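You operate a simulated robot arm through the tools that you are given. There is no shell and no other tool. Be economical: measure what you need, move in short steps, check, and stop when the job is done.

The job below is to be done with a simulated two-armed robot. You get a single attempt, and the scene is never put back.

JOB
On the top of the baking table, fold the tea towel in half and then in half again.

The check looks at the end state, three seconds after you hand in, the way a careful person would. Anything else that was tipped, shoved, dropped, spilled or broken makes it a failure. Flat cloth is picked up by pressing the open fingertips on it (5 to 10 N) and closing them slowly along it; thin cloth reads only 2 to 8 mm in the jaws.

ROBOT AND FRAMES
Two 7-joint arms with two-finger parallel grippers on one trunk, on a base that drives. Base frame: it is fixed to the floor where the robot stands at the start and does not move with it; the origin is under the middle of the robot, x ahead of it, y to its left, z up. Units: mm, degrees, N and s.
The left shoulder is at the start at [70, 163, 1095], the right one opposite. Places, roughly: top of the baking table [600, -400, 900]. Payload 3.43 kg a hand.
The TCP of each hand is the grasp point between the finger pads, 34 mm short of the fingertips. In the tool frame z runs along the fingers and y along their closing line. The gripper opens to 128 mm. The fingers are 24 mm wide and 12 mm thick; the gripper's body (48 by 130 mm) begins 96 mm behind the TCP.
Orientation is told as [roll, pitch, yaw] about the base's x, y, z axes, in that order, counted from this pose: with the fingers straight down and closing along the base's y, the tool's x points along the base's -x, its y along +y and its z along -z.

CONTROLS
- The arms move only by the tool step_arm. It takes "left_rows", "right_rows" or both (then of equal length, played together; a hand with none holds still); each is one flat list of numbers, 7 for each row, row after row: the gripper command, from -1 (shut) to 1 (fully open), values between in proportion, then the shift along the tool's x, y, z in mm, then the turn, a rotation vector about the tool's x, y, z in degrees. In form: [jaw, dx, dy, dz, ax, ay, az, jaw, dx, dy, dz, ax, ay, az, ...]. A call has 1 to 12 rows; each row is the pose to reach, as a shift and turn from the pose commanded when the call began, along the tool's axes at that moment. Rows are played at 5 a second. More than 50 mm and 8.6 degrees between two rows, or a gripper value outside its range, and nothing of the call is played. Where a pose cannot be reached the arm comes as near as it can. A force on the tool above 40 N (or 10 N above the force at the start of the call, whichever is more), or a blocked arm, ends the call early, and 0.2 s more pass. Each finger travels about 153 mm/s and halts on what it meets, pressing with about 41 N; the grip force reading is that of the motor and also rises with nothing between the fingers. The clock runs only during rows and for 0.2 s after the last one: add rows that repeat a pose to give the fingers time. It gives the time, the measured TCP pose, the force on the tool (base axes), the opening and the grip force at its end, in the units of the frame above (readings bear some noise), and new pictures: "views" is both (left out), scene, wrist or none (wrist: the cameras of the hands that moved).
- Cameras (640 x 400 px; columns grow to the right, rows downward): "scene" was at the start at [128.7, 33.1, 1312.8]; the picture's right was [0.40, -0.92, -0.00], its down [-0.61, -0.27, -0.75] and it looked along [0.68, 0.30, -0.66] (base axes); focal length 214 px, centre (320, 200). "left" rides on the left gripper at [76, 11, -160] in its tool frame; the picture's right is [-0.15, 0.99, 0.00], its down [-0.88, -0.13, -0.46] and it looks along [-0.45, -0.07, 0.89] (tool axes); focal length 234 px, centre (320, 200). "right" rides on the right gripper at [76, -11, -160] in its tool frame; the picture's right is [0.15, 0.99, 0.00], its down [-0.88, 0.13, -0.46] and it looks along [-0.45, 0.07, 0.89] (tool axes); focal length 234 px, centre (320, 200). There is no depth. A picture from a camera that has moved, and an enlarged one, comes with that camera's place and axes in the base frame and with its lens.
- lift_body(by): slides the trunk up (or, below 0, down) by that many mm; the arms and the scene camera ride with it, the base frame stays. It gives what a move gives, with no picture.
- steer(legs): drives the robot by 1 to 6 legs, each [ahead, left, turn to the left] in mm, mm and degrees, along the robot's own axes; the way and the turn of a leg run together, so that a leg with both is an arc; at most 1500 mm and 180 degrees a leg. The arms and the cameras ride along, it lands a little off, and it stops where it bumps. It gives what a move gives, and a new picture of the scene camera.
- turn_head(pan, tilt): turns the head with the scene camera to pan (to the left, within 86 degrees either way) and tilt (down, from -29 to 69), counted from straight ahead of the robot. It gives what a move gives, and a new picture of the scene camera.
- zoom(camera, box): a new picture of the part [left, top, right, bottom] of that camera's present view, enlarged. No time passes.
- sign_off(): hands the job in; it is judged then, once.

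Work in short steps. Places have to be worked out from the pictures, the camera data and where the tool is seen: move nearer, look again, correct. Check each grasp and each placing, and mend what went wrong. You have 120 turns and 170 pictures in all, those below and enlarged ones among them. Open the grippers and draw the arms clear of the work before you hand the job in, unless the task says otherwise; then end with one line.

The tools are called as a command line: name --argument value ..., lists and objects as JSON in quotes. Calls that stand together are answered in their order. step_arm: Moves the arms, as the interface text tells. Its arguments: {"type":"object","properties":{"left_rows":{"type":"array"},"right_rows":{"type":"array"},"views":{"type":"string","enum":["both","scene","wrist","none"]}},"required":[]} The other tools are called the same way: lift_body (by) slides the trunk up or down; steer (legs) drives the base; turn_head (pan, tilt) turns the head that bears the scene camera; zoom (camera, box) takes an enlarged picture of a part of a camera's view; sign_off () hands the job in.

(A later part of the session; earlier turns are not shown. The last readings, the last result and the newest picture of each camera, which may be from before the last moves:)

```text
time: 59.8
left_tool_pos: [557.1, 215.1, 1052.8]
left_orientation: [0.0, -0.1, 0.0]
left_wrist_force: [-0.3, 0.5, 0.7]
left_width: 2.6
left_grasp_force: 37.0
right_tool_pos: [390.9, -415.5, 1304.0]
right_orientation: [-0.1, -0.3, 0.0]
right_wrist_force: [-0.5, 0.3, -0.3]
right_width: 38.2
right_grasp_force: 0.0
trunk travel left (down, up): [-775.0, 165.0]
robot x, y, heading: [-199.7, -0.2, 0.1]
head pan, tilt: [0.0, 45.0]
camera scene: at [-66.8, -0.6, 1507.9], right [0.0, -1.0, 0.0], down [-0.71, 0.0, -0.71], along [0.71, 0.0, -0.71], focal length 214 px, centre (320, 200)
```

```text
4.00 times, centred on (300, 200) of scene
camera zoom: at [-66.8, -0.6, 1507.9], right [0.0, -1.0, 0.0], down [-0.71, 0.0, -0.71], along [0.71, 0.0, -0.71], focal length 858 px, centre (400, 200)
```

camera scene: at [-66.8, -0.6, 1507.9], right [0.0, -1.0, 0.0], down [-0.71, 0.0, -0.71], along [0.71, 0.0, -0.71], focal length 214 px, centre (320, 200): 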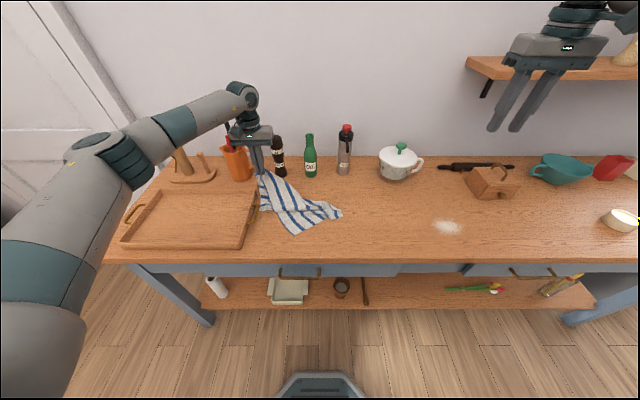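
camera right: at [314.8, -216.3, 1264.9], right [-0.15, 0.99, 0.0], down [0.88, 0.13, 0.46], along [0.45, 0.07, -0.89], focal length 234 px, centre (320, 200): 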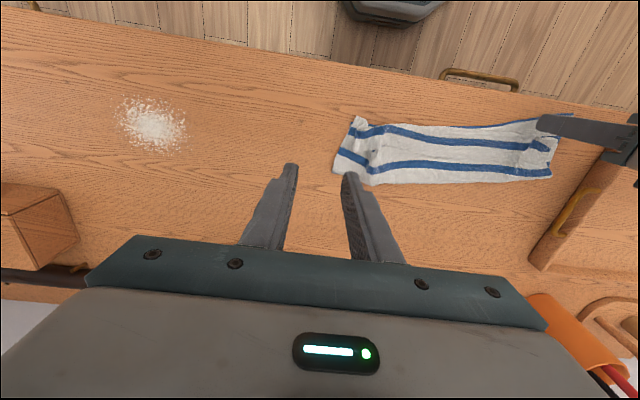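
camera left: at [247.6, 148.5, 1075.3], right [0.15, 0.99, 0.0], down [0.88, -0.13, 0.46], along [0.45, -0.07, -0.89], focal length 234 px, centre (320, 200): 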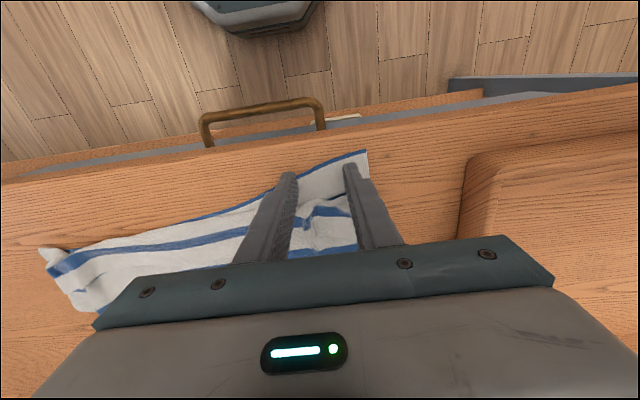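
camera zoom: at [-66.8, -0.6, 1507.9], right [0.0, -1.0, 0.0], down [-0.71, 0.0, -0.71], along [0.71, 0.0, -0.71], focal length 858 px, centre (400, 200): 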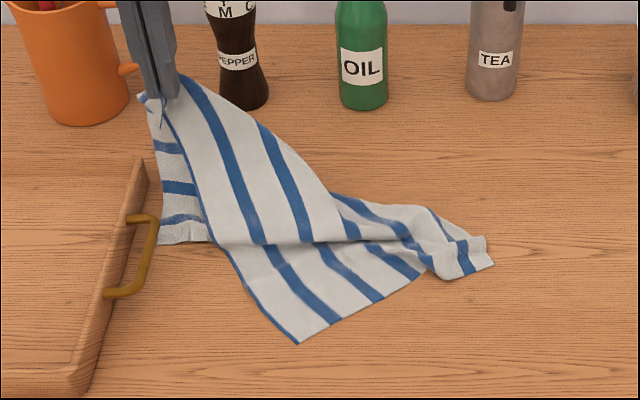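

Moving the right hand in at height with a −55° yaw to match that edge direction, for picking near (408, 102).

step_arm --right_rows '[-0.37, 0, 40, 10, 0, 0, 5, -0.37, 0, 80, 20, 0, 0, 10, -0.37, 0, 120, 30, 0, 0, 15, -0.37, 0, 160, 40, 0, 0, 20, -0.37, 0, 200, 50, 0, 0, 25, -0.37, 0, 240, 60, 0, 0, 30, -0.37, 0, 280, 70, 0, 0, 35, -0.37, 0, 320, 80, 0, 0, 40, -0.37, 0, 360, 90, 0, 0, 45, -0.37, 0, 400, 105, 0, 0, 50, -0.37, 0, 440, 120, 0, 0, 55, -0.37, 0, 440, 120, 0, 0, 55]' --views "both"

```text
time: 62.4
left_tool_pos: [557.2, 214.1, 1052.2]
left_orientation: [0.0, 0.1, 0.1]
left_wrist_force: [-0.5, 0.0, -0.5]
left_width: 2.4
left_grasp_force: 37.6
right_tool_pos: [394.8, 25.0, 1184.6]
right_orientation: [0.3, -0.1, -55.2]
right_wrist_force: [0.2, -0.9, 0.2]
right_width: 40.1
right_grasp_force: 0.1
trunk travel left (down, up): [-775.0, 165.0]
robot x, y, heading: [-200.2, 0.9, -0.1]
head pan, tilt: [0.0, 45.0]
camera scene: at [-66.4, -1.9, 1507.9], right [0.0, -1.0, 0.0], down [-0.71, 0.0, -0.71], along [0.71, 0.0, -0.71], focal length 214 px, centre (320, 200)
camera right: at [341.5, 80.0, 1344.9], right [0.73, 0.69, 0.0], down [0.61, -0.65, 0.46], along [0.32, -0.33, -0.89], focal length 234 px, centre (320, 200)
```

scene: 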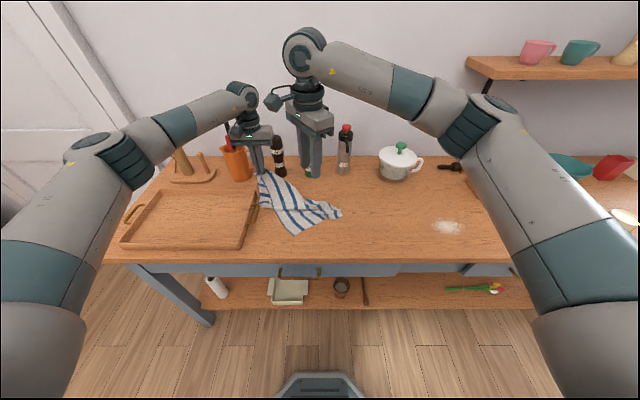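
right: 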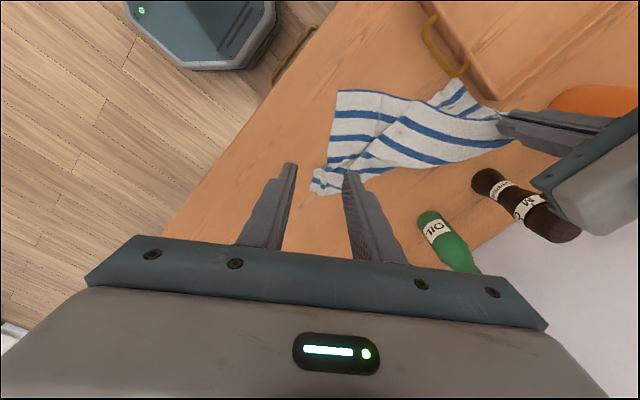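

The corner is confirmed at about (378, 91). I'm descending the right hand to above the grasp point (407, 106).

step_arm --right_rows '[-0.37, 10, 9, 42, 0, 0, 0, -0.37, 20, 19, 83, 0, 0, 0, -0.37, 30, 28, 124, 0, 0, 0, -0.37, 40, 37, 165, 0, 0, 0, -0.37, 50, 47, 205, 0, 0, 0, -0.37, 59.6, 56, 243, 0, 0, 0, -0.37, 59.6, 56, 243, 0, 0, 0]' --views "wrist"

```text
time: 64.0
left_tool_pos: [556.9, 214.6, 1051.9]
left_orientation: [0.0, 0.0, 0.0]
left_wrist_force: [-0.2, -0.3, -0.2]
left_width: 2.3
left_grasp_force: 36.7
right_tool_pos: [407.2, 106.4, 940.8]
right_orientation: [0.2, -0.1, -55.1]
right_wrist_force: [-0.6, 1.1, -0.1]
right_width: 40.3
right_grasp_force: 0.0
trunk travel left (down, up): [-775.0, 165.0]
robot x, y, heading: [-201.3, -2.9, -0.1]
head pan, tilt: [0.0, 45.0]
camera right: at [353.5, 161.5, 1099.9], right [0.73, 0.69, 0.0], down [0.61, -0.65, 0.46], along [0.32, -0.33, -0.89], focal length 234 px, centre (320, 200)
```

right: 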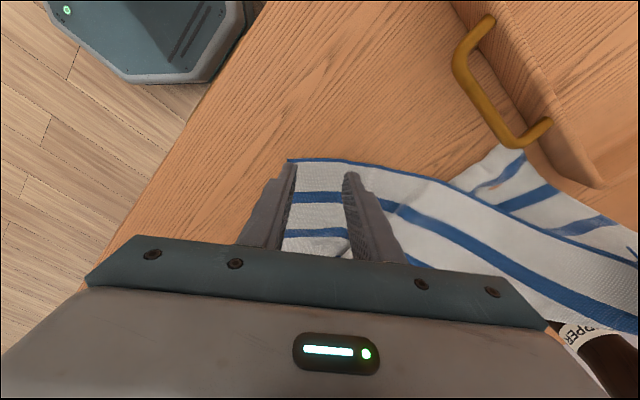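

Shifting 10 mm inward on both axes and lowering to contact.

step_arm --right_rows '[-0.37, -10, 10, 6, 0, 0, 0, -0.37, -10, 10, 12, 0, 0, 0, -0.37, -10, 10, 18, 0, 0, 0, -0.37, -10, 10, 22, 0, 0, 0, -0.37, -10, 10, 24, 0, 0, 0, -0.37, -10, 10, 24, 0, 0, 0]' --views "wrist"

```text
time: 65.3
left_tool_pos: [560.0, 215.6, 1052.4]
left_orientation: [0.0, 0.0, -0.1]
left_wrist_force: [-0.2, 0.2, -0.2]
left_width: 2.3
left_grasp_force: 36.3
right_tool_pos: [418.0, 102.1, 915.9]
right_orientation: [0.2, -0.1, -55.1]
right_wrist_force: [-0.3, 0.0, 0.9]
right_width: 40.1
right_grasp_force: 0.1
trunk travel left (down, up): [-775.0, 165.0]
robot x, y, heading: [-197.9, -0.4, 0.0]
head pan, tilt: [0.0, 45.0]
camera right: at [366.1, 157.9, 1077.0], right [0.73, 0.69, 0.0], down [0.61, -0.65, 0.46], along [0.32, -0.33, -0.89], focal length 234 px, centre (320, 200)
```

right: 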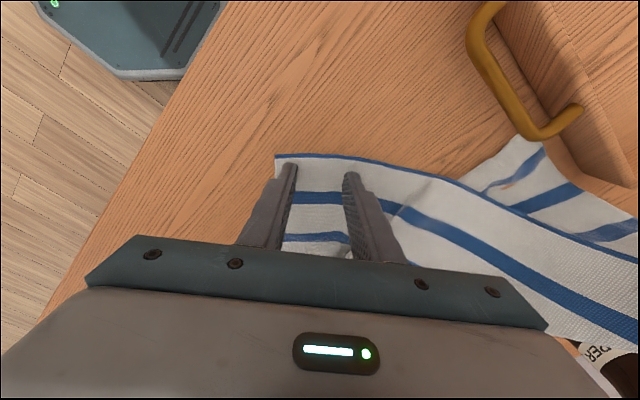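

Well placed. Pressing about 2.5 mm more and closing slowly.

step_arm --right_rows '[-0.37, 0, 0, 2.5, 0, 0, 0, -0.37, 0, 0, 3, 0, 0, 0, -0.44, 0, 0, 3, 0, 0, 0, -0.51, 0, 0, 3, 0, 0, 0, -0.59, 0, 0, 3, 0, 0, 0, -0.67, 0, 0, 3, 0, 0, 0, -0.75, 0, 0, 3, 0, 0, 0, -0.83, 0, 0, 3, 0, 0, 0, -0.91, 0, 0, 3, 0, 0, 0, -1, 0, 0, 3, 0, 0, 0, -1, 0, 0, 2, 0, 0, 0]' --views "wrist"

```text
time: 67.8
left_tool_pos: [558.2, 214.3, 1053.5]
left_orientation: [0.0, -0.1, 0.0]
left_wrist_force: [0.2, -0.9, -0.6]
left_width: 2.3
left_grasp_force: 37.0
right_tool_pos: [418.7, 101.8, 915.1]
right_orientation: [0.3, -0.2, -55.0]
right_wrist_force: [-1.6, -0.7, 9.8]
right_width: 6.8
right_grasp_force: 40.3
trunk travel left (down, up): [-775.0, 165.0]
robot x, y, heading: [-197.7, 0.6, 0.1]
head pan, tilt: [0.0, 45.0]
camera right: at [365.0, 157.4, 1075.8], right [0.73, 0.69, 0.0], down [0.61, -0.65, 0.46], along [0.32, -0.33, -0.89], focal length 234 px, centre (320, 200)
```

right: 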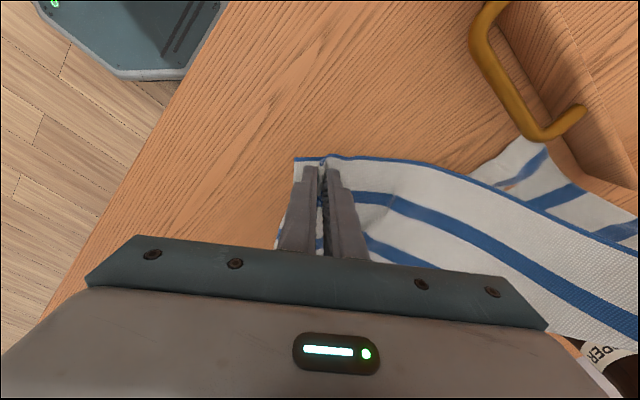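

The right hand holds the near-right corner (6.8 mm). I'm lifting both hands up with the near edge spread along y, returning the right yaw to 0, so the towel hangs from its near edge.

step_arm --left_rows '[-1, 0, 0, -15, 0, 0, 0, -1, 0, 0, -35, 0, 0, 0, -1, 10, -5, -55, 0, 0, 0, -1, 22, -13, -75, 0, 0, 0, -1, 36, -21, -95, 0, 0, 0, -1, 50, -30, -110, 0, 0, 0, -1, 65, -40, -125, 0, 0, 0, -1, 80, -50, -138, 0, 0, 0, -1, 95, -60, -148, 0, 0, 0, -1, 108, -68, -148, 0, 0, 0, -1, 118, -75, -148, 0, 0, 0, -1, 118, -75, -148, 0, 0, 0]' --right_rows '[-1, 0, 0, -30, 0, 0, 0, -1, -6, -4, -60, 0, 0, 0, -1, -21, -12, -95, 0, 0, -5, -1, -41, -24, -130, 0, 0, -11, -1, -62, -35, -165, 0, 0, -17, -1, -87, -50, -200, 0, 0, -23, -1, -114, -65, -230, 0, 0, -29, -1, -140, -80, -255, 0, 0, -35, -1, -165, -94, -275, 0, 0, -41, -1, -186, -106, -285, 0, 0, -47, -1, -206, -118, -285, 0, 0, -53, -1, -206, -118, -285, 0, 0, -55]' --views "both"

```text
time: 70.3
left_tool_pos: [440.0, 140.5, 1201.3]
left_orientation: [-0.1, -0.1, 0.0]
left_wrist_force: [-0.3, -1.7, 0.6]
left_width: 2.3
left_grasp_force: 37.4
right_tool_pos: [438.6, -134.8, 1201.3]
right_orientation: [0.0, -0.2, -0.1]
right_wrist_force: [-0.5, 2.0, -0.5]
right_width: 2.2
right_grasp_force: 36.9
trunk travel left (down, up): [-775.0, 165.0]
robot x, y, heading: [-199.4, 1.2, -0.1]
head pan, tilt: [0.0, 45.0]
camera scene: at [-66.1, -0.1, 1507.9], right [0.0, -1.0, 0.0], down [-0.71, 0.0, -0.71], along [0.71, 0.0, -0.71], focal length 214 px, centre (320, 200)
camera right: at [363.1, -145.6, 1361.2], right [-0.15, 0.99, 0.0], down [0.88, 0.13, 0.46], along [0.45, 0.07, -0.89], focal length 234 px, centre (320, 200)
camera left: at [363.7, 151.9, 1360.8], right [0.15, 0.99, 0.0], down [0.88, -0.13, 0.46], along [0.45, -0.07, -0.89], focal length 234 px, centre (320, 200)
```

scene: 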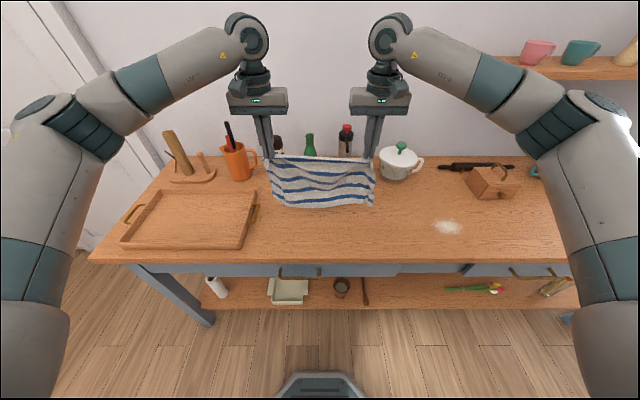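
right: 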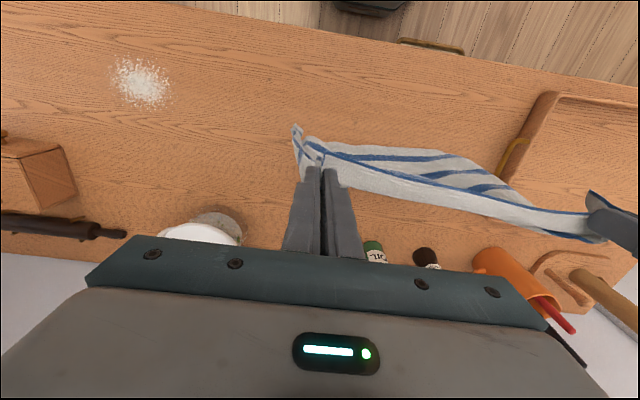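
left: 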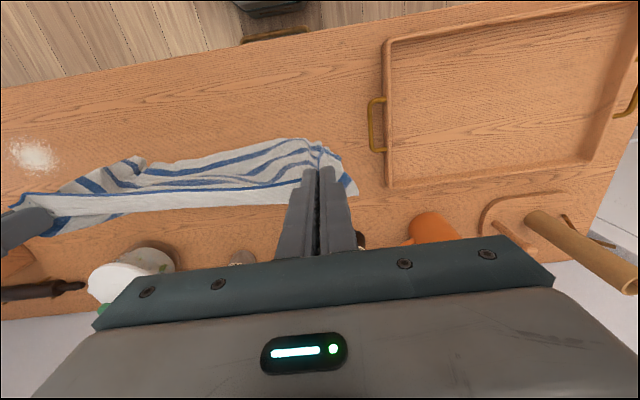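

Excellent: the towel hangs open and square from its near edge. I'll use this for the fold: touch the far edge down at x≈400, lay the bottom half by moving ahead and down, then bring the held edge back to x≈412. That way the hem points the right way when I release.

step_arm --left_rows '[-1, 20, 0, 16, 0, 0, 0, -1, 40, 0, 36, 0, 0, 0, -1, 40, 0, 46, 0, 0, 0, -1, 40, 0, 52, 0, 0, 0, -1, 40, 0, 56, 0, 0, 0, -1, 40, 0, 56, 0, 0, 0, -1, 40, 0, 56, 0, 0, 0, -1, 40, 0, 56, 0, 0, 0, -1, 25, 0, 74, 0, 0, 0, -1, 10, 0, 89, 0, 0, 0]' --right_rows '[-1, 20, 0, 16, 0, 0, 0, -1, 40, 0, 36, 0, 0, 0, -1, 40, 0, 46, 0, 0, 0, -1, 40, 0, 52, 0, 0, 0, -1, 40, 0, 56, 0, 0, 0, -1, 40, 0, 56, 0, 0, 0, -1, 40, 0, 56, 0, 0, 0, -1, 40, 0, 56, 0, 0, 0, -1, 25, 0, 74, 0, 0, 0, -1, 10, 0, 89, 0, 0, 0]' --views "scene"

zoom --camera "scene" --box '[240, 140, 400, 250]'

```text
time: 72.5
left_tool_pos: [429.7, 140.3, 1111.0]
left_orientation: [0.0, 0.0, 0.1]
left_wrist_force: [-0.7, -2.3, -0.5]
left_width: 2.6
left_grasp_force: 37.5
right_tool_pos: [431.1, -134.8, 1111.6]
right_orientation: [-0.1, -0.2, -0.1]
right_wrist_force: [0.4, 1.7, 0.8]
right_width: 2.4
right_grasp_force: 37.8
trunk travel left (down, up): [-775.0, 165.0]
robot x, y, heading: [-199.3, 1.4, 0.0]
head pan, tilt: [0.0, 45.0]
camera scene: at [-64.8, -0.7, 1507.8], right [0.0, -1.0, 0.0], down [-0.71, 0.0, -0.71], along [0.71, 0.0, -0.71], focal length 214 px, centre (320, 200)
```

scene: 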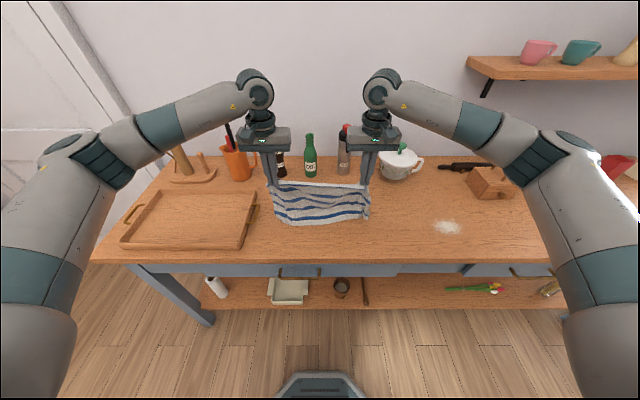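

```text
3.64 times, centred on (320, 195) of scene
camera zoom: at [-64.8, -0.7, 1507.8], right [0.0, -1.0, 0.0], down [-0.71, 0.0, -0.71], along [0.71, 0.0, -0.71], focal length 780 px, centre (320, 218)
```

zoom: 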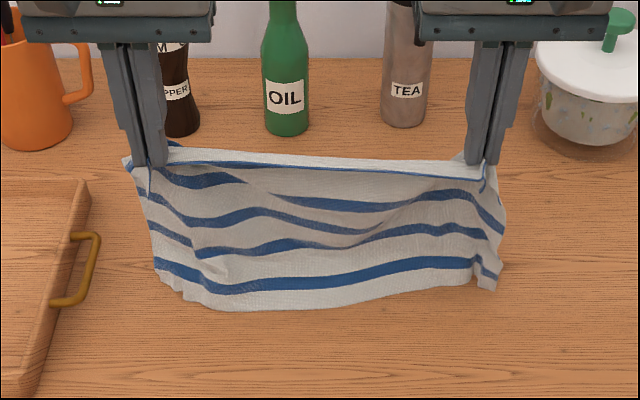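

The far edge is touching down at about x≈425. Continuing ahead and down to lay out the bottom half.

step_arm --left_rows '[-1, -17, 0, 13, 0, 0, 0, -1, -34, 0, 26, 0, 0, 0, -1, -50, 0, 39, 0, 0, 0, -1, -67, 0, 52, 0, 0, 0, -1, -84, 0, 65, 0, 0, 0, -1, -100, 0, 77, 0, 0, 0, -1, -115, 0, 88, 0, 0, 0, -1, -115, 0, 88, 0, 0, 0, -1, -115, 0, 88, 0, 0, 0]' --right_rows '[-1, -17, 0, 13, 0, 0, 0, -1, -34, 0, 26, 0, 0, 0, -1, -50, 0, 39, 0, 0, 0, -1, -67, 0, 52, 0, 0, 0, -1, -84, 0, 65, 0, 0, 0, -1, -100, 0, 77, 0, 0, 0, -1, -115, 0, 88, 0, 0, 0, -1, -115, 0, 88, 0, 0, 0, -1, -115, 0, 88, 0, 0, 0]' --views "none"

zoom --camera "scene" --box '[240, 140, 400, 250]'

```text
time: 74.5
left_tool_pos: [541.9, 140.9, 1024.5]
left_orientation: [0.0, 0.0, 0.0]
left_wrist_force: [-0.4, -1.2, -0.7]
left_width: 2.5
left_grasp_force: 36.8
right_tool_pos: [546.2, -134.2, 1024.3]
right_orientation: [-0.1, -0.2, -0.2]
right_wrist_force: [-0.5, 1.5, -0.3]
right_width: 2.5
right_grasp_force: 37.3
trunk travel left (down, up): [-775.0, 165.0]
robot x, y, heading: [-196.6, 2.3, 0.3]
head pan, tilt: [0.0, 45.0]
```

```text
3.64 times, centred on (320, 195) of scene
camera zoom: at [-66.1, -0.8, 1507.9], right [0.0, -1.0, 0.0], down [-0.71, 0.0, -0.71], along [0.71, 0.0, -0.71], focal length 780 px, centre (320, 218)
```

zoom: 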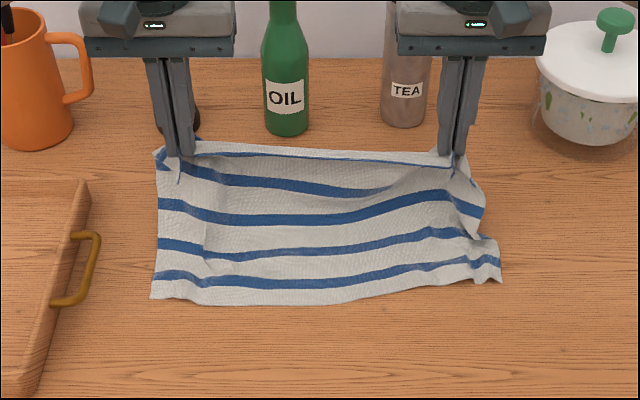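

The bottom half is laid with its edge at x≈445 (left) to 468 (right). I'm carrying the held edge a bit farther and lower to flatten it before folding back.

step_arm --left_rows '[-1, -27, 0, 19, 0, 0, 0, -1, -52, 0, 44, 0, 0, 0, -1, -75, 0, 62, 0, 0, 0, -1, -87, 0, 74, 0, 0, 0, -1, -87, 0, 74, 0, 0, 0]' --right_rows '[-1, -27, 0, 19, 0, 0, 0, -1, -52, 0, 44, 0, 0, 0, -1, -75, 0, 62, 0, 0, 0, -1, -87, 0, 74, 0, 0, 0, -1, -87, 0, 74, 0, 0, 0]' --views "none"

zoom --camera "scene" --box '[240, 140, 400, 250]'

```text
time: 75.8
left_tool_pos: [622.7, 143.2, 950.5]
left_orientation: [0.0, -0.2, -0.1]
left_wrist_force: [-0.3, -3.8, -0.3]
left_width: 2.7
left_grasp_force: 36.9
left hand out of reach, approached as far as the arm can: row 4, 5
right_tool_pos: [624.8, -135.2, 952.0]
right_orientation: [0.0, -0.3, 0.0]
right_wrist_force: [-1.1, 3.9, 1.5]
right_width: 2.1
right_grasp_force: 37.3
right hand out of reach, approached as far as the arm can: row 4, 5
trunk travel left (down, up): [-775.0, 165.0]
robot x, y, heading: [-201.2, 1.7, -0.1]
head pan, tilt: [0.0, 45.0]
```

```text
3.64 times, centred on (320, 195) of scene
camera zoom: at [-66.8, 0.2, 1507.9], right [0.0, -1.0, 0.0], down [-0.71, 0.0, -0.71], along [0.71, 0.0, -0.71], focal length 780 px, centre (320, 218)
```

zoom: 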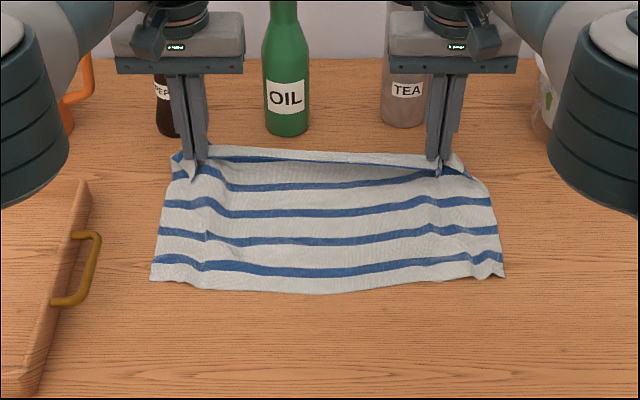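

The towel is flat and square, with the bottom edge at x≈465 (ends) and 449 (middle). Now folding the held edge back over to x≈478.

step_arm --left_rows '[-1, 12, 0, -34, 0, 0, 0, -1, 32, 0, -59, 0, 0, 0, -1, 59, 0, -71, 0, 0, 0, -1, 86, 0, -67, 0, 0, 0, -1, 109, 0, -52, 0, 0, 0, -1, 128, 0, -29, 0, 0, 0, -1, 140, 0, -4, 0, 0, 0, -1, 146, 0, 16, 0, 0, 0, -1, 146, 0, 23, 0, 0, 0, -1, 146, 0, 23, 0, 0, 0]' --right_rows '[-1, 12, 0, -34, 0, 0, 0, -1, 31, 0, -59, 0, 0, 0, -1, 58, 0, -71, 0, 0, 0, -1, 84, 0, -67, 0, 0, 0, -1, 106, 0, -52, 0, 0, 0, -1, 125, 0, -29, 0, 0, 0, -1, 137, 0, -4, 0, 0, 0, -1, 143, 0, 16, 0, 0, 0, -1, 143, 0, 23, 0, 0, 0, -1, 143, 0, 23, 0, 0, 0]' --views "wrist"

zoom --camera "scene" --box '[240, 140, 400, 250]'

```text
time: 78.0
left_tool_pos: [478.9, 143.5, 928.2]
left_orientation: [0.0, 0.1, 0.0]
left_wrist_force: [-0.6, -5.4, -0.3]
left_width: 2.3
left_grasp_force: 37.0
right_tool_pos: [481.2, -137.4, 927.3]
right_orientation: [0.0, -0.4, -0.1]
right_wrist_force: [0.9, 5.3, 0.6]
right_width: 2.6
right_grasp_force: 36.8
trunk travel left (down, up): [-775.0, 165.0]
robot x, y, heading: [-196.5, -4.0, -0.2]
head pan, tilt: [0.0, 45.0]
camera right: at [404.0, -148.6, 1088.2], right [-0.14, 0.99, 0.0], down [0.88, 0.13, 0.46], along [0.46, 0.07, -0.89], focal length 234 px, centre (320, 200)
camera left: at [401.9, 155.4, 1088.3], right [0.15, 0.99, 0.0], down [0.88, -0.13, 0.46], along [0.45, -0.07, -0.89], focal length 234 px, centre (320, 200)
```

right: 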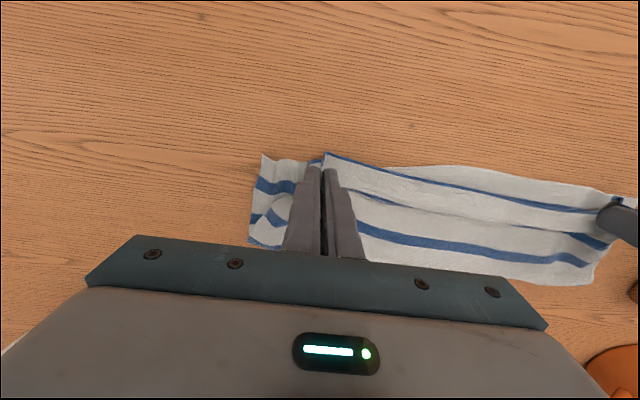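
left: 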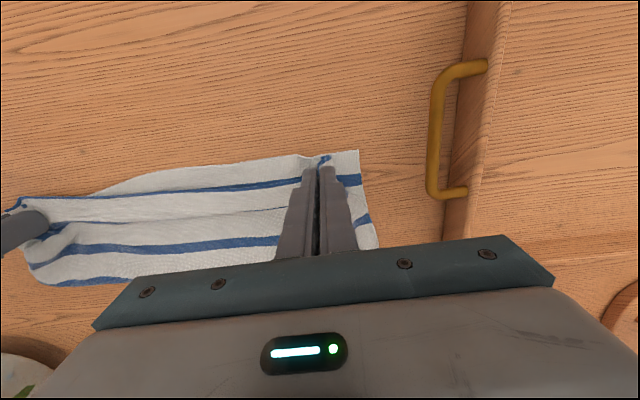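

```text
3.64 times, centred on (320, 195) of scene
camera zoom: at [-66.3, -0.7, 1507.9], right [0.0, -1.0, 0.0], down [-0.71, 0.0, -0.71], along [0.71, 0.0, -0.71], focal length 780 px, centre (320, 218)
```

zoom: 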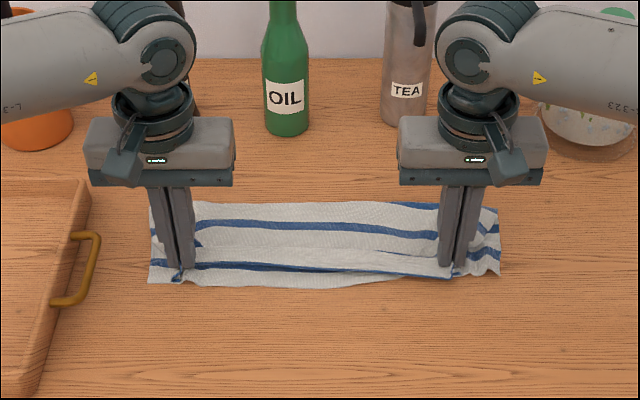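

Edges are nearly aligned. Lowering onto the cloth with a further 6 mm toward the robot, opening, and rising.

step_arm --left_rows '[-1, 6, 0, 4, 0, 0, 0, -1, 6, 0, 8, 0, 0, 0, -0.9, 6, 0, 8, 0, 0, 0, -0.75, 6, 0, 8, 0, 0, 0, -0.6, 6, 0, 7, 0, 0, 0, -0.45, 6, 0, 6, 0, 0, 0, -0.45, 6, 0, -10, 0, 0, 0, -0.45, 6, 0, -40, 0, 0, 0, -0.45, 6, 20, -80, 0, 0, 0, -0.45, 6, 40, -120, 0, 0, 0, -0.45, 6, 60, -150, 0, 0, 0]' --right_rows '[-1, 6, 0, 4, 0, 0, 0, -1, 6, 0, 8, 0, 0, 0, -0.9, 6, 0, 8, 0, 0, 0, -0.75, 6, 0, 8, 0, 0, 0, -0.6, 6, 0, 7, 0, 0, 0, -0.45, 6, 0, 6, 0, 0, 0, -0.45, 6, 0, -10, 0, 0, 0, -0.45, 6, 0, -40, 0, 0, 0, -0.45, 6, -20, -80, 0, 0, 0, -0.45, 6, -40, -120, 0, 0, 0, -0.45, 6, -60, -150, 0, 0, 0]' --views "both"

zoom --camera "scene" --box '[240, 150, 400, 240]'

```text
time: 80.3
left_tool_pos: [469.3, 203.1, 1080.7]
left_orientation: [-0.1, -0.1, 0.1]
left_wrist_force: [-0.9, -0.1, -0.5]
left_width: 35.2
left_grasp_force: 0.1
right_tool_pos: [475.4, -197.3, 1076.4]
right_orientation: [0.0, -0.4, 0.0]
right_wrist_force: [0.1, -0.3, -1.2]
right_width: 35.1
right_grasp_force: 0.0
trunk travel left (down, up): [-775.0, 165.0]
robot x, y, heading: [-201.1, -1.6, -0.1]
head pan, tilt: [0.0, 45.0]
camera scene: at [-67.6, -0.9, 1507.9], right [0.0, -1.0, 0.0], down [-0.71, 0.0, -0.71], along [0.71, 0.0, -0.71], focal length 214 px, centre (320, 200)
camera right: at [399.3, -208.2, 1236.8], right [-0.15, 0.99, 0.0], down [0.88, 0.13, 0.46], along [0.46, 0.07, -0.89], focal length 234 px, centre (320, 200)
camera left: at [392.8, 214.1, 1239.5], right [0.15, 0.99, 0.0], down [0.88, -0.13, 0.46], along [0.45, -0.07, -0.89], focal length 234 px, centre (320, 200)
```

scene: 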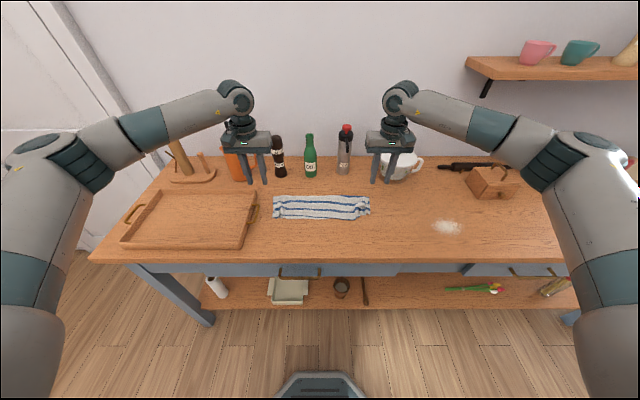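
right: 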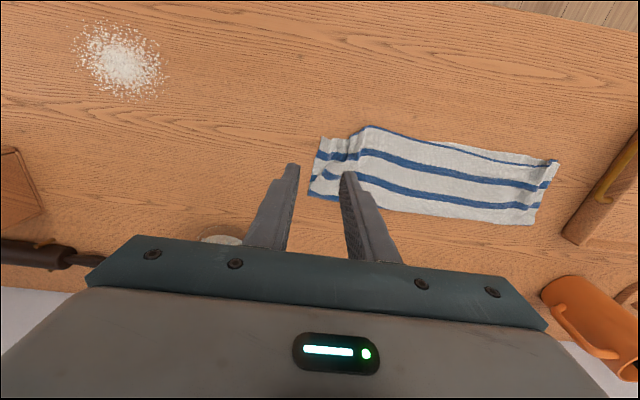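
left: 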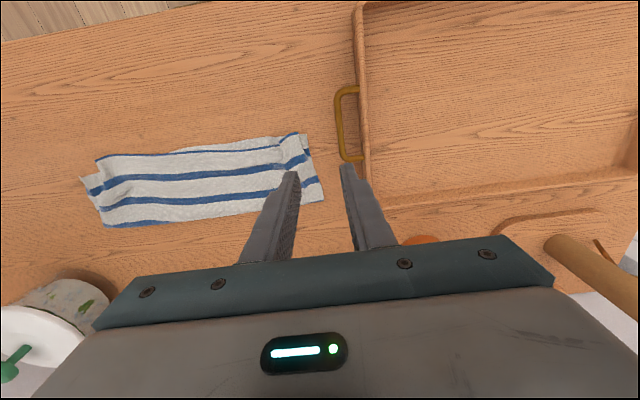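

```text
4.00 times, centred on (320, 195) of scene
camera zoom: at [-67.6, -0.9, 1507.9], right [0.0, -1.0, 0.0], down [-0.71, 0.0, -0.71], along [0.71, 0.0, -0.71], focal length 858 px, centre (320, 220)
```

zoom: 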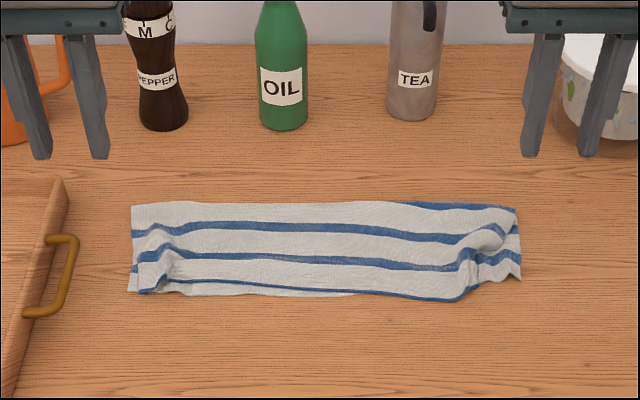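

Fold one is now good: edges aligned, hem flat. The right end looks slightly pinched, so I'm checking it closer before the second fold.

zoom --camera "right" --box '[290, 110, 450, 210]'

zoom --camera "left" --box '[190, 120, 350, 220]'

```text
4.00 times, centred on (370, 160) of right
camera zoom: at [399.3, -208.2, 1236.8], right [-0.15, 0.99, 0.0], down [0.88, 0.13, 0.46], along [0.46, 0.07, -0.89], focal length 937 px, centre (120, 360)
```

zoom: 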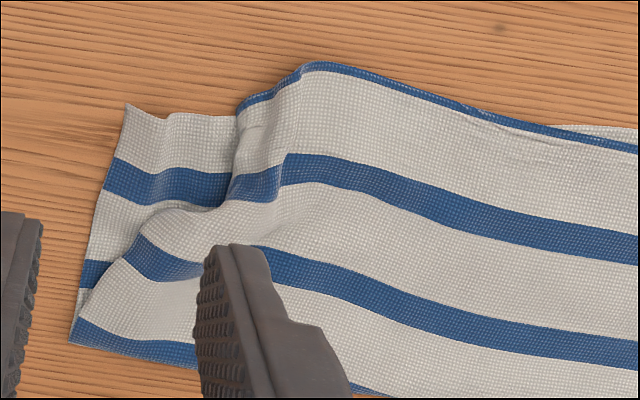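

```text
4.00 times, centred on (270, 170) of left
camera zoom: at [392.8, 214.1, 1239.5], right [0.15, 0.99, 0.0], down [0.88, -0.13, 0.46], along [0.45, -0.07, -0.89], focal length 937 px, centre (520, 320)
```

zoom: 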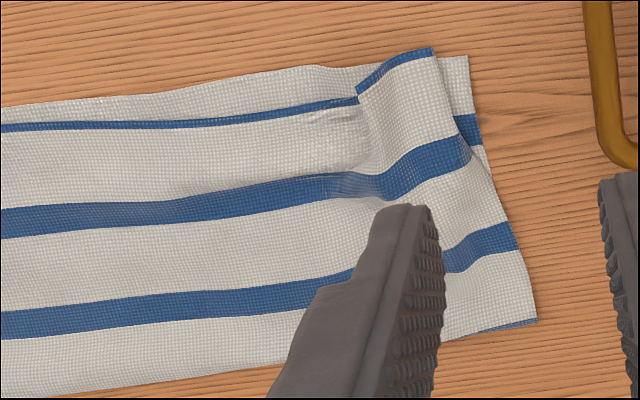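

The top-right corner sits about 40 mm inside the bottom one. I'll try wiping the top layer outward with lightly pressed closed fingertips, and move the left hand away for visibility.

step_arm --right_rows '[-1, -4, 15, 40, 0, 0, 0, -1, -8, 30, 80, 0, 0, 0, -1, -12, 45, 120, 0, 0, 0, -1, -15, 62, 140, 0, 0, 0, -1, -15, 62, 150, 0, 0, 0, -1, -15, 62, 154, 0, 0, 0, -1, -15, 62, 156, 0, 0, 0, -1, -15, 62, 156, 0, 0, 0]' --views "wrist"

```text
time: 82.2
left_tool_pos: [471.4, 202.5, 1079.2]
left_orientation: [0.0, 0.1, 0.0]
left_wrist_force: [0.3, 0.5, -0.4]
left_width: 35.1
left_grasp_force: 0.1
right_tool_pos: [491.0, -134.7, 921.5]
right_orientation: [0.0, -0.3, -0.1]
right_wrist_force: [-0.4, 0.1, 1.1]
right_width: 0.0
right_grasp_force: 32.1
trunk travel left (down, up): [-775.0, 165.0]
robot x, y, heading: [-193.9, -1.0, 0.1]
head pan, tilt: [0.0, 45.0]
camera right: at [414.3, -145.4, 1081.6], right [-0.15, 0.99, 0.0], down [0.88, 0.13, 0.46], along [0.46, 0.07, -0.89], focal length 234 px, centre (320, 200)
```

right: 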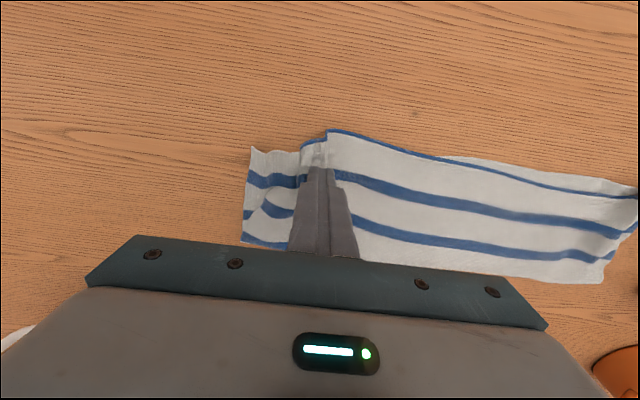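

Touching the top layer. Pressing about 2 mm more and dragging outward 45 mm, then lifting.

step_arm --right_rows '[-1, 0, 0, 3.5, 0, 0, 0, -1, 0, -6, 3.5, 0, 0, 0, -1, 0, -13, 3.5, 0, 0, 0, -1, 0, -20, 3.5, 0, 0, 0, -1, 0, -27, 3.5, 0, 0, 0, -1, 0, -34, 3.5, 0, 0, 0, -1, 0, -41, 3.5, 0, 0, 0, -1, 0, -48, 3.5, 0, 0, 0, -1, 0, -48, -10, 0, 0, 0, -1, 0, -48, -50, 0, 0, 0, -1, 0, -48, -90, 0, 0, 0]' --views "wrist"

zoom --camera "scene" --box '[240, 150, 400, 240]'

```text
time: 84.5
left_tool_pos: [470.6, 203.1, 1079.0]
left_orientation: [0.0, -0.1, -0.1]
left_wrist_force: [-0.2, 0.6, 0.3]
left_width: 35.2
left_grasp_force: 0.1
right_tool_pos: [490.6, -181.8, 1011.6]
right_orientation: [0.0, -0.3, -0.1]
right_wrist_force: [-0.2, -0.3, -0.1]
right_width: 0.0
right_grasp_force: 33.1
trunk travel left (down, up): [-775.0, 165.0]
robot x, y, heading: [-199.9, -4.6, -0.1]
head pan, tilt: [0.0, 45.0]
camera right: at [414.0, -193.4, 1172.0], right [-0.15, 0.99, 0.0], down [0.88, 0.13, 0.46], along [0.45, 0.07, -0.89], focal length 234 px, centre (320, 200)
```

right: 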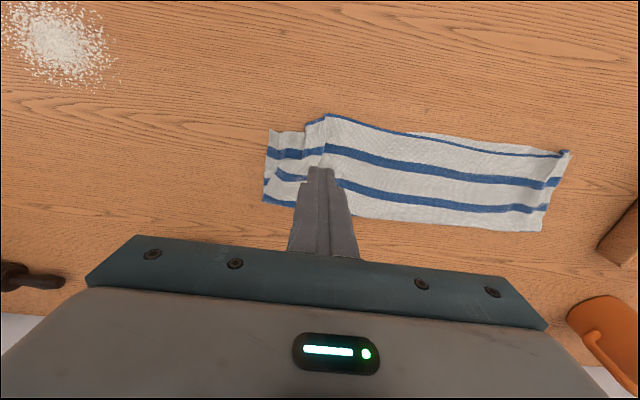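

```text
4.00 times, centred on (320, 195) of scene
camera zoom: at [-66.8, -0.6, 1507.8], right [0.0, -1.0, 0.0], down [-0.71, 0.0, -0.71], along [0.71, 0.0, -0.71], focal length 858 px, centre (320, 220)
```

zoom: 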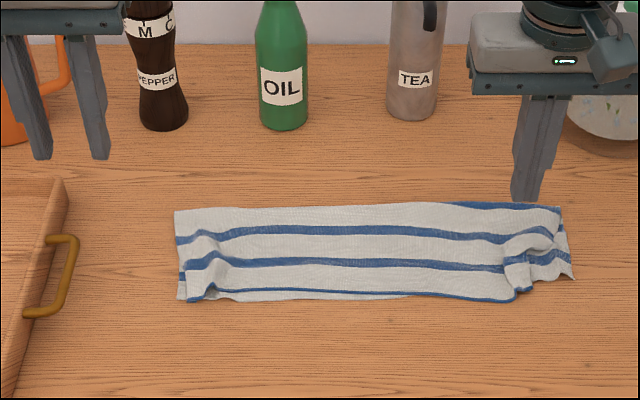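

The wipe moved the whole towel 43 mm instead, with no harm done; that end will be hidden inside the second fold. For the second fold I use the same hang trick with one hand. The left hand yaws 90° and goes above the middle of the left end at about (512, 132), and the right hand clears away.

step_arm --left_rows '[-0.3, -4, -7, 0, 0, 0, -8, -0.3, -8, -14, 5, 0, 0, -16, -0.3, -12, -21, 15, 0, 0, -24, -0.3, -16, -28, 25, 0, 0, -32, -0.3, -20, -35, 40, 0, 0, -40, -0.3, -24, -42, 55, 0, 0, -48, -0.3, -28, -49, 70, 0, 0, -56, -0.3, -32, -56, 85, 0, 0, -64, -0.3, -36, -63, 100, 0, 0, -72, -0.3, -40, -70, 115, 0, 0, -80, -0.3, -42, -71, 130, 0, 0, -88, -0.3, -42, -71, 135, 0, 0, -90]' --right_rows '[-1, 0, 0, -30, 0, 0, 0, -1, 0, -30, -60, 0, 0, 0, -1, 0, -65, -90, 0, 0, 0, -1, 0, -100, -120, 0, 0, 0, -1, 0, -140, -140, 0, 0, 0, -1, 0, -180, -150, 0, 0, 0, -1, 0, -220, -150, 0, 0, 0, -1, 0, -220, -150, 0, 0, 0, -1, 0, -220, -150, 0, 0, 0, -1, 0, -220, -150, 0, 0, 0, -1, 0, -220, -150, 0, 0, 0, -1, 0, -220, -150, 0, 0, 0]' --views "both"

```text
time: 87.2
left_tool_pos: [514.8, 131.4, 942.5]
left_orientation: [0.0, 0.0, 90.1]
left_wrist_force: [0.1, 0.1, 0.4]
left_width: 45.0
left_grasp_force: 0.1
right_tool_pos: [490.4, -402.5, 1162.1]
right_orientation: [-0.1, -0.3, 0.0]
right_wrist_force: [-0.1, 0.6, 0.5]
right_width: 0.0
right_grasp_force: 33.2
trunk travel left (down, up): [-775.0, 165.0]
robot x, y, heading: [-201.3, -1.1, 0.1]
head pan, tilt: [0.0, 45.0]
camera scene: at [-66.3, -0.9, 1507.9], right [0.0, -1.0, 0.0], down [-0.71, 0.0, -0.71], along [0.71, 0.0, -0.71], focal length 214 px, centre (320, 200)
camera right: at [412.9, -414.7, 1321.6], right [-0.14, 0.99, 0.0], down [0.88, 0.13, 0.46], along [0.45, 0.07, -0.89], focal length 234 px, centre (320, 200)
camera left: at [503.2, 56.5, 1102.6], right [-0.99, 0.14, 0.0], down [0.13, 0.88, 0.46], along [0.07, 0.45, -0.89], focal length 234 px, centre (320, 200)
```

scene: 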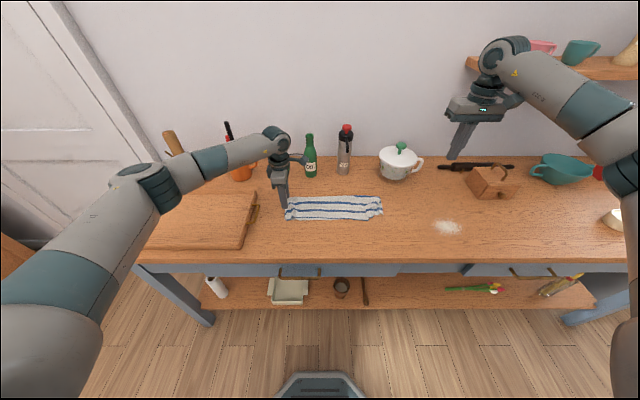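
right: 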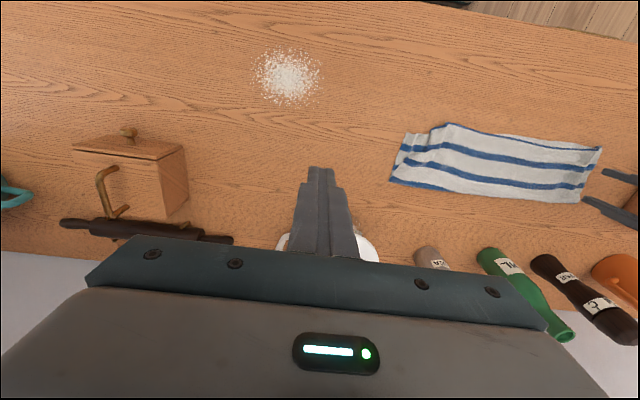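
left: 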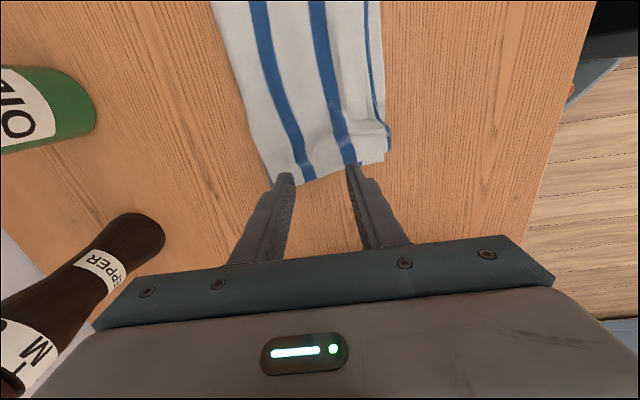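

Well centered on the end. Lowering to contact.

step_arm --left_rows '[-0.3, 3, 0, 8, 0, 0, 0, -0.3, 3, 0, 15, 0, 0, 0, -0.3, 3, 0, 20, 0, 0, 0, -0.3, 3, 0, 24, 0, 0, 0, -0.3, 3, 0, 26, 0, 0, 0, -0.3, 3, 0, 26, 0, 0, 0]' --views "wrist"

```text
time: 88.5
left_tool_pos: [514.8, 128.7, 917.1]
left_orientation: [-0.1, 0.1, 90.0]
left_wrist_force: [-0.6, 0.0, 2.6]
left_width: 44.8
left_grasp_force: 0.1
right_tool_pos: [488.0, -403.7, 1160.7]
right_orientation: [0.0, -0.4, -0.1]
right_wrist_force: [-0.4, 0.7, 0.3]
right_width: 0.0
right_grasp_force: 32.8
trunk travel left (down, up): [-775.0, 165.0]
robot x, y, heading: [-200.3, -0.6, 0.1]
head pan, tilt: [0.0, 45.0]
camera left: at [503.3, 54.1, 1077.1], right [-0.99, 0.15, 0.0], down [0.13, 0.88, 0.46], along [0.07, 0.45, -0.89], focal length 234 px, centre (320, 200)
```

left: 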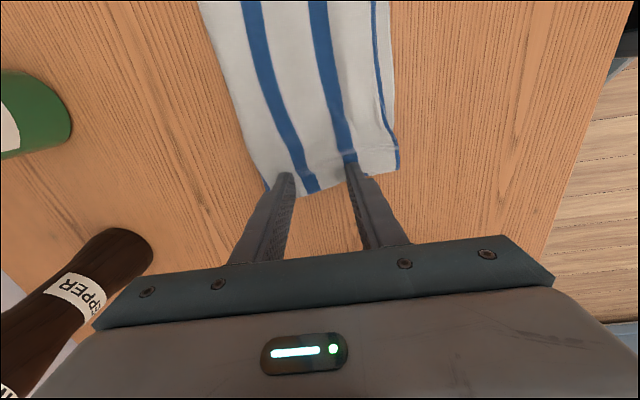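

Light contact. Pressing to about 12 N so both layers gather, then closing slowly.

step_arm --left_rows '[-0.3, 0, 0, 2, 0, 0, 0, -0.3, 0, 0, 3, 0, 0, 0, -0.38, 0, 0, 3, 0, 0, 0, -0.46, 0, 0, 3, 0, 0, 0, -0.54, 0, 0, 3, 0, 0, 0, -0.62, 0, 0, 3, 0, 0, 0, -0.7, 0, 0, 3, 0, 0, 0, -0.78, 0, 0, 3, 0, 0, 0, -0.86, 0, 0, 3, 0, 0, 0, -0.94, 0, 0, 3, 0, 0, 0, -1, 0, 0, 3, 0, 0, 0, -1, 0, 0, 2, 0, 0, 0]' --views "wrist"

```text
time: 91.2
left_tool_pos: [513.9, 128.0, 916.6]
left_orientation: [-0.1, 0.0, 90.0]
left_wrist_force: [-1.1, -1.7, 18.5]
left_width: 3.3
left_grasp_force: 38.1
right_tool_pos: [487.3, -403.6, 1162.0]
right_orientation: [0.0, -0.4, -0.1]
right_wrist_force: [-0.2, -1.2, -0.3]
right_width: 0.0
right_grasp_force: 32.7
trunk travel left (down, up): [-775.0, 165.0]
robot x, y, heading: [-198.3, 5.3, -0.1]
head pan, tilt: [0.0, 45.0]
camera left: at [501.0, 53.0, 1076.4], right [-0.99, 0.15, 0.0], down [0.13, 0.88, 0.46], along [0.07, 0.45, -0.89], focal length 234 px, centre (320, 200)
```

left: 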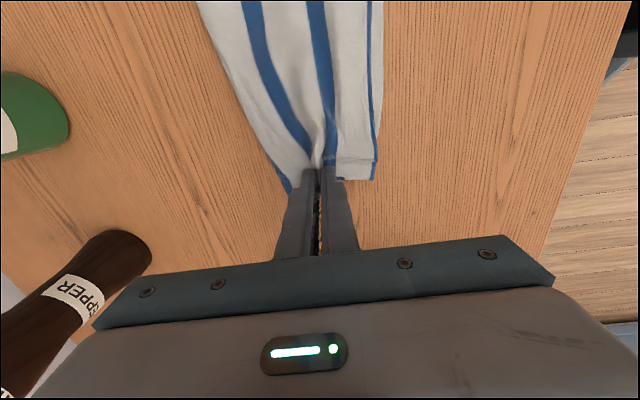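

Gripped (3.3 mm). Lifting 60 mm to check that both layers come up.

step_arm --left_rows '[-1, 5, 0, -15, 0, 0, 0, -1, 10, 0, -30, 0, 0, 0, -1, 15, 0, -45, 0, 0, 0, -1, 20, 0, -60, 0, 0, 0, -1, 20, 0, -60, 0, 0, 0]' --views "wrist"

zoom --camera "scene" --box '[260, 150, 400, 240]'

```text
time: 92.3
left_tool_pos: [514.1, 108.9, 975.1]
left_orientation: [0.0, 0.1, 90.0]
left_wrist_force: [0.2, 0.2, -0.2]
left_width: 3.5
left_grasp_force: 38.0
right_tool_pos: [489.3, -403.2, 1161.3]
right_orientation: [0.0, -0.3, -0.2]
right_wrist_force: [-0.8, 0.1, -0.2]
right_width: 0.1
right_grasp_force: 32.8
trunk travel left (down, up): [-775.0, 165.0]
robot x, y, heading: [-195.0, 2.2, 0.1]
head pan, tilt: [0.0, 45.0]
camera left: at [502.4, 33.5, 1134.7], right [-0.99, 0.15, 0.0], down [0.13, 0.88, 0.46], along [0.07, 0.45, -0.89], focal length 234 px, centre (320, 200)
```

left: 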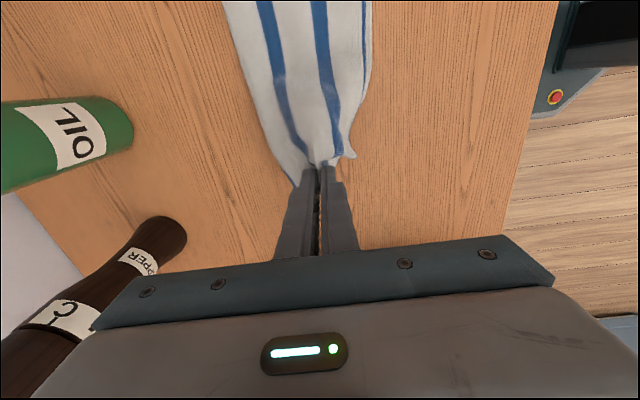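

```text
4.44 times, centred on (330, 195) of scene
camera zoom: at [-66.4, -0.7, 1507.9], right [0.0, -1.0, 0.0], down [-0.71, 0.0, -0.71], along [0.71, 0.0, -0.71], focal length 953 px, centre (276, 222)
```

zoom: 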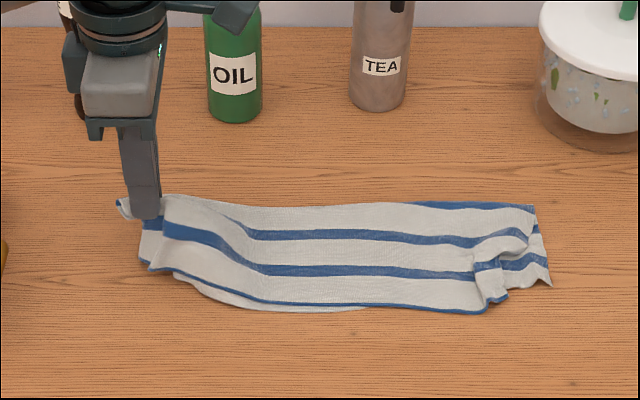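

Both layers are lifting together. Raising the end high so the folded strip hangs free over the centre.

step_arm --left_rows '[-1, 25, 0, -35, 0, 0, 0, -1, 50, 0, -70, 0, 0, 0, -1, 75, 5, -105, 0, 0, 0, -1, 95, 10, -145, 0, 0, 0, -1, 105, 15, -188, 0, 0, 0, -1, 105, 20, -232, 0, 0, 0, -1, 95, 25, -272, 0, 0, 0, -1, 80, 30, -305, 0, 0, 0, -1, 65, 34, -335, 0, 0, 0, -1, 50, 34, -355, 0, 0, 0, -1, 50, 34, -355, 0, 0, 0, -1, 50, 34, -355, 0, 0, 0]' --views "scene"

zoom --camera "scene" --box '[250, 80, 390, 220]'

```text
time: 95.0
left_tool_pos: [481.7, 56.8, 1328.8]
left_orientation: [0.0, 0.0, 89.9]
left_wrist_force: [-0.1, 0.2, 0.2]
left_width: 3.3
left_grasp_force: 38.4
right_tool_pos: [489.6, -404.9, 1161.3]
right_orientation: [0.0, -0.2, -0.1]
right_wrist_force: [0.7, 0.6, 0.5]
right_width: 0.0
right_grasp_force: 33.0
trunk travel left (down, up): [-775.0, 165.0]
robot x, y, heading: [-199.6, 0.7, -0.1]
head pan, tilt: [0.0, 45.0]
camera scene: at [-66.2, -1.0, 1507.9], right [0.0, -1.0, 0.0], down [-0.71, 0.0, -0.71], along [0.71, 0.0, -0.71], focal length 214 px, centre (320, 200)
```

scene: 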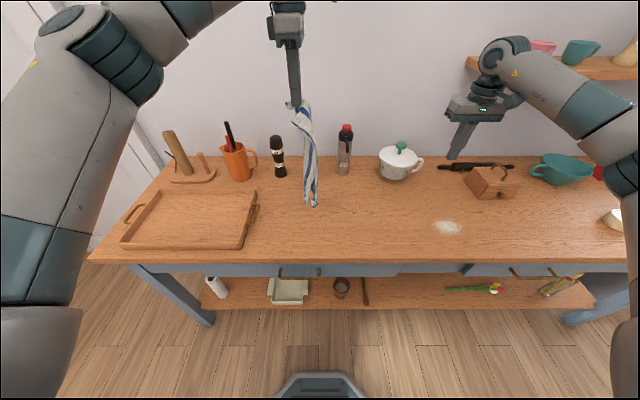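

```text
2.86 times, centred on (320, 150) of scene
camera zoom: at [-66.2, -1.0, 1507.9], right [0.0, -1.0, 0.0], down [-0.71, 0.0, -0.71], along [0.71, 0.0, -0.71], focal length 613 px, centre (320, 343)
```

zoom: 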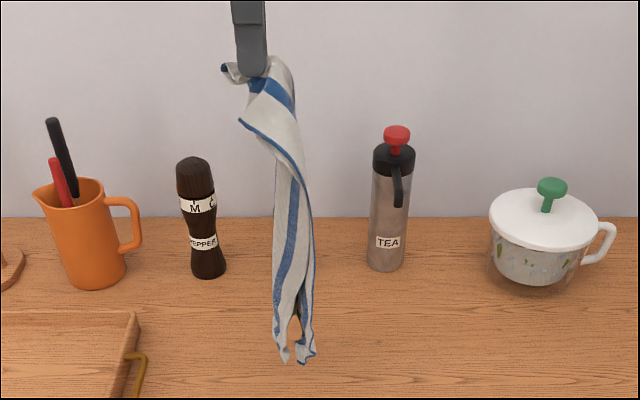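

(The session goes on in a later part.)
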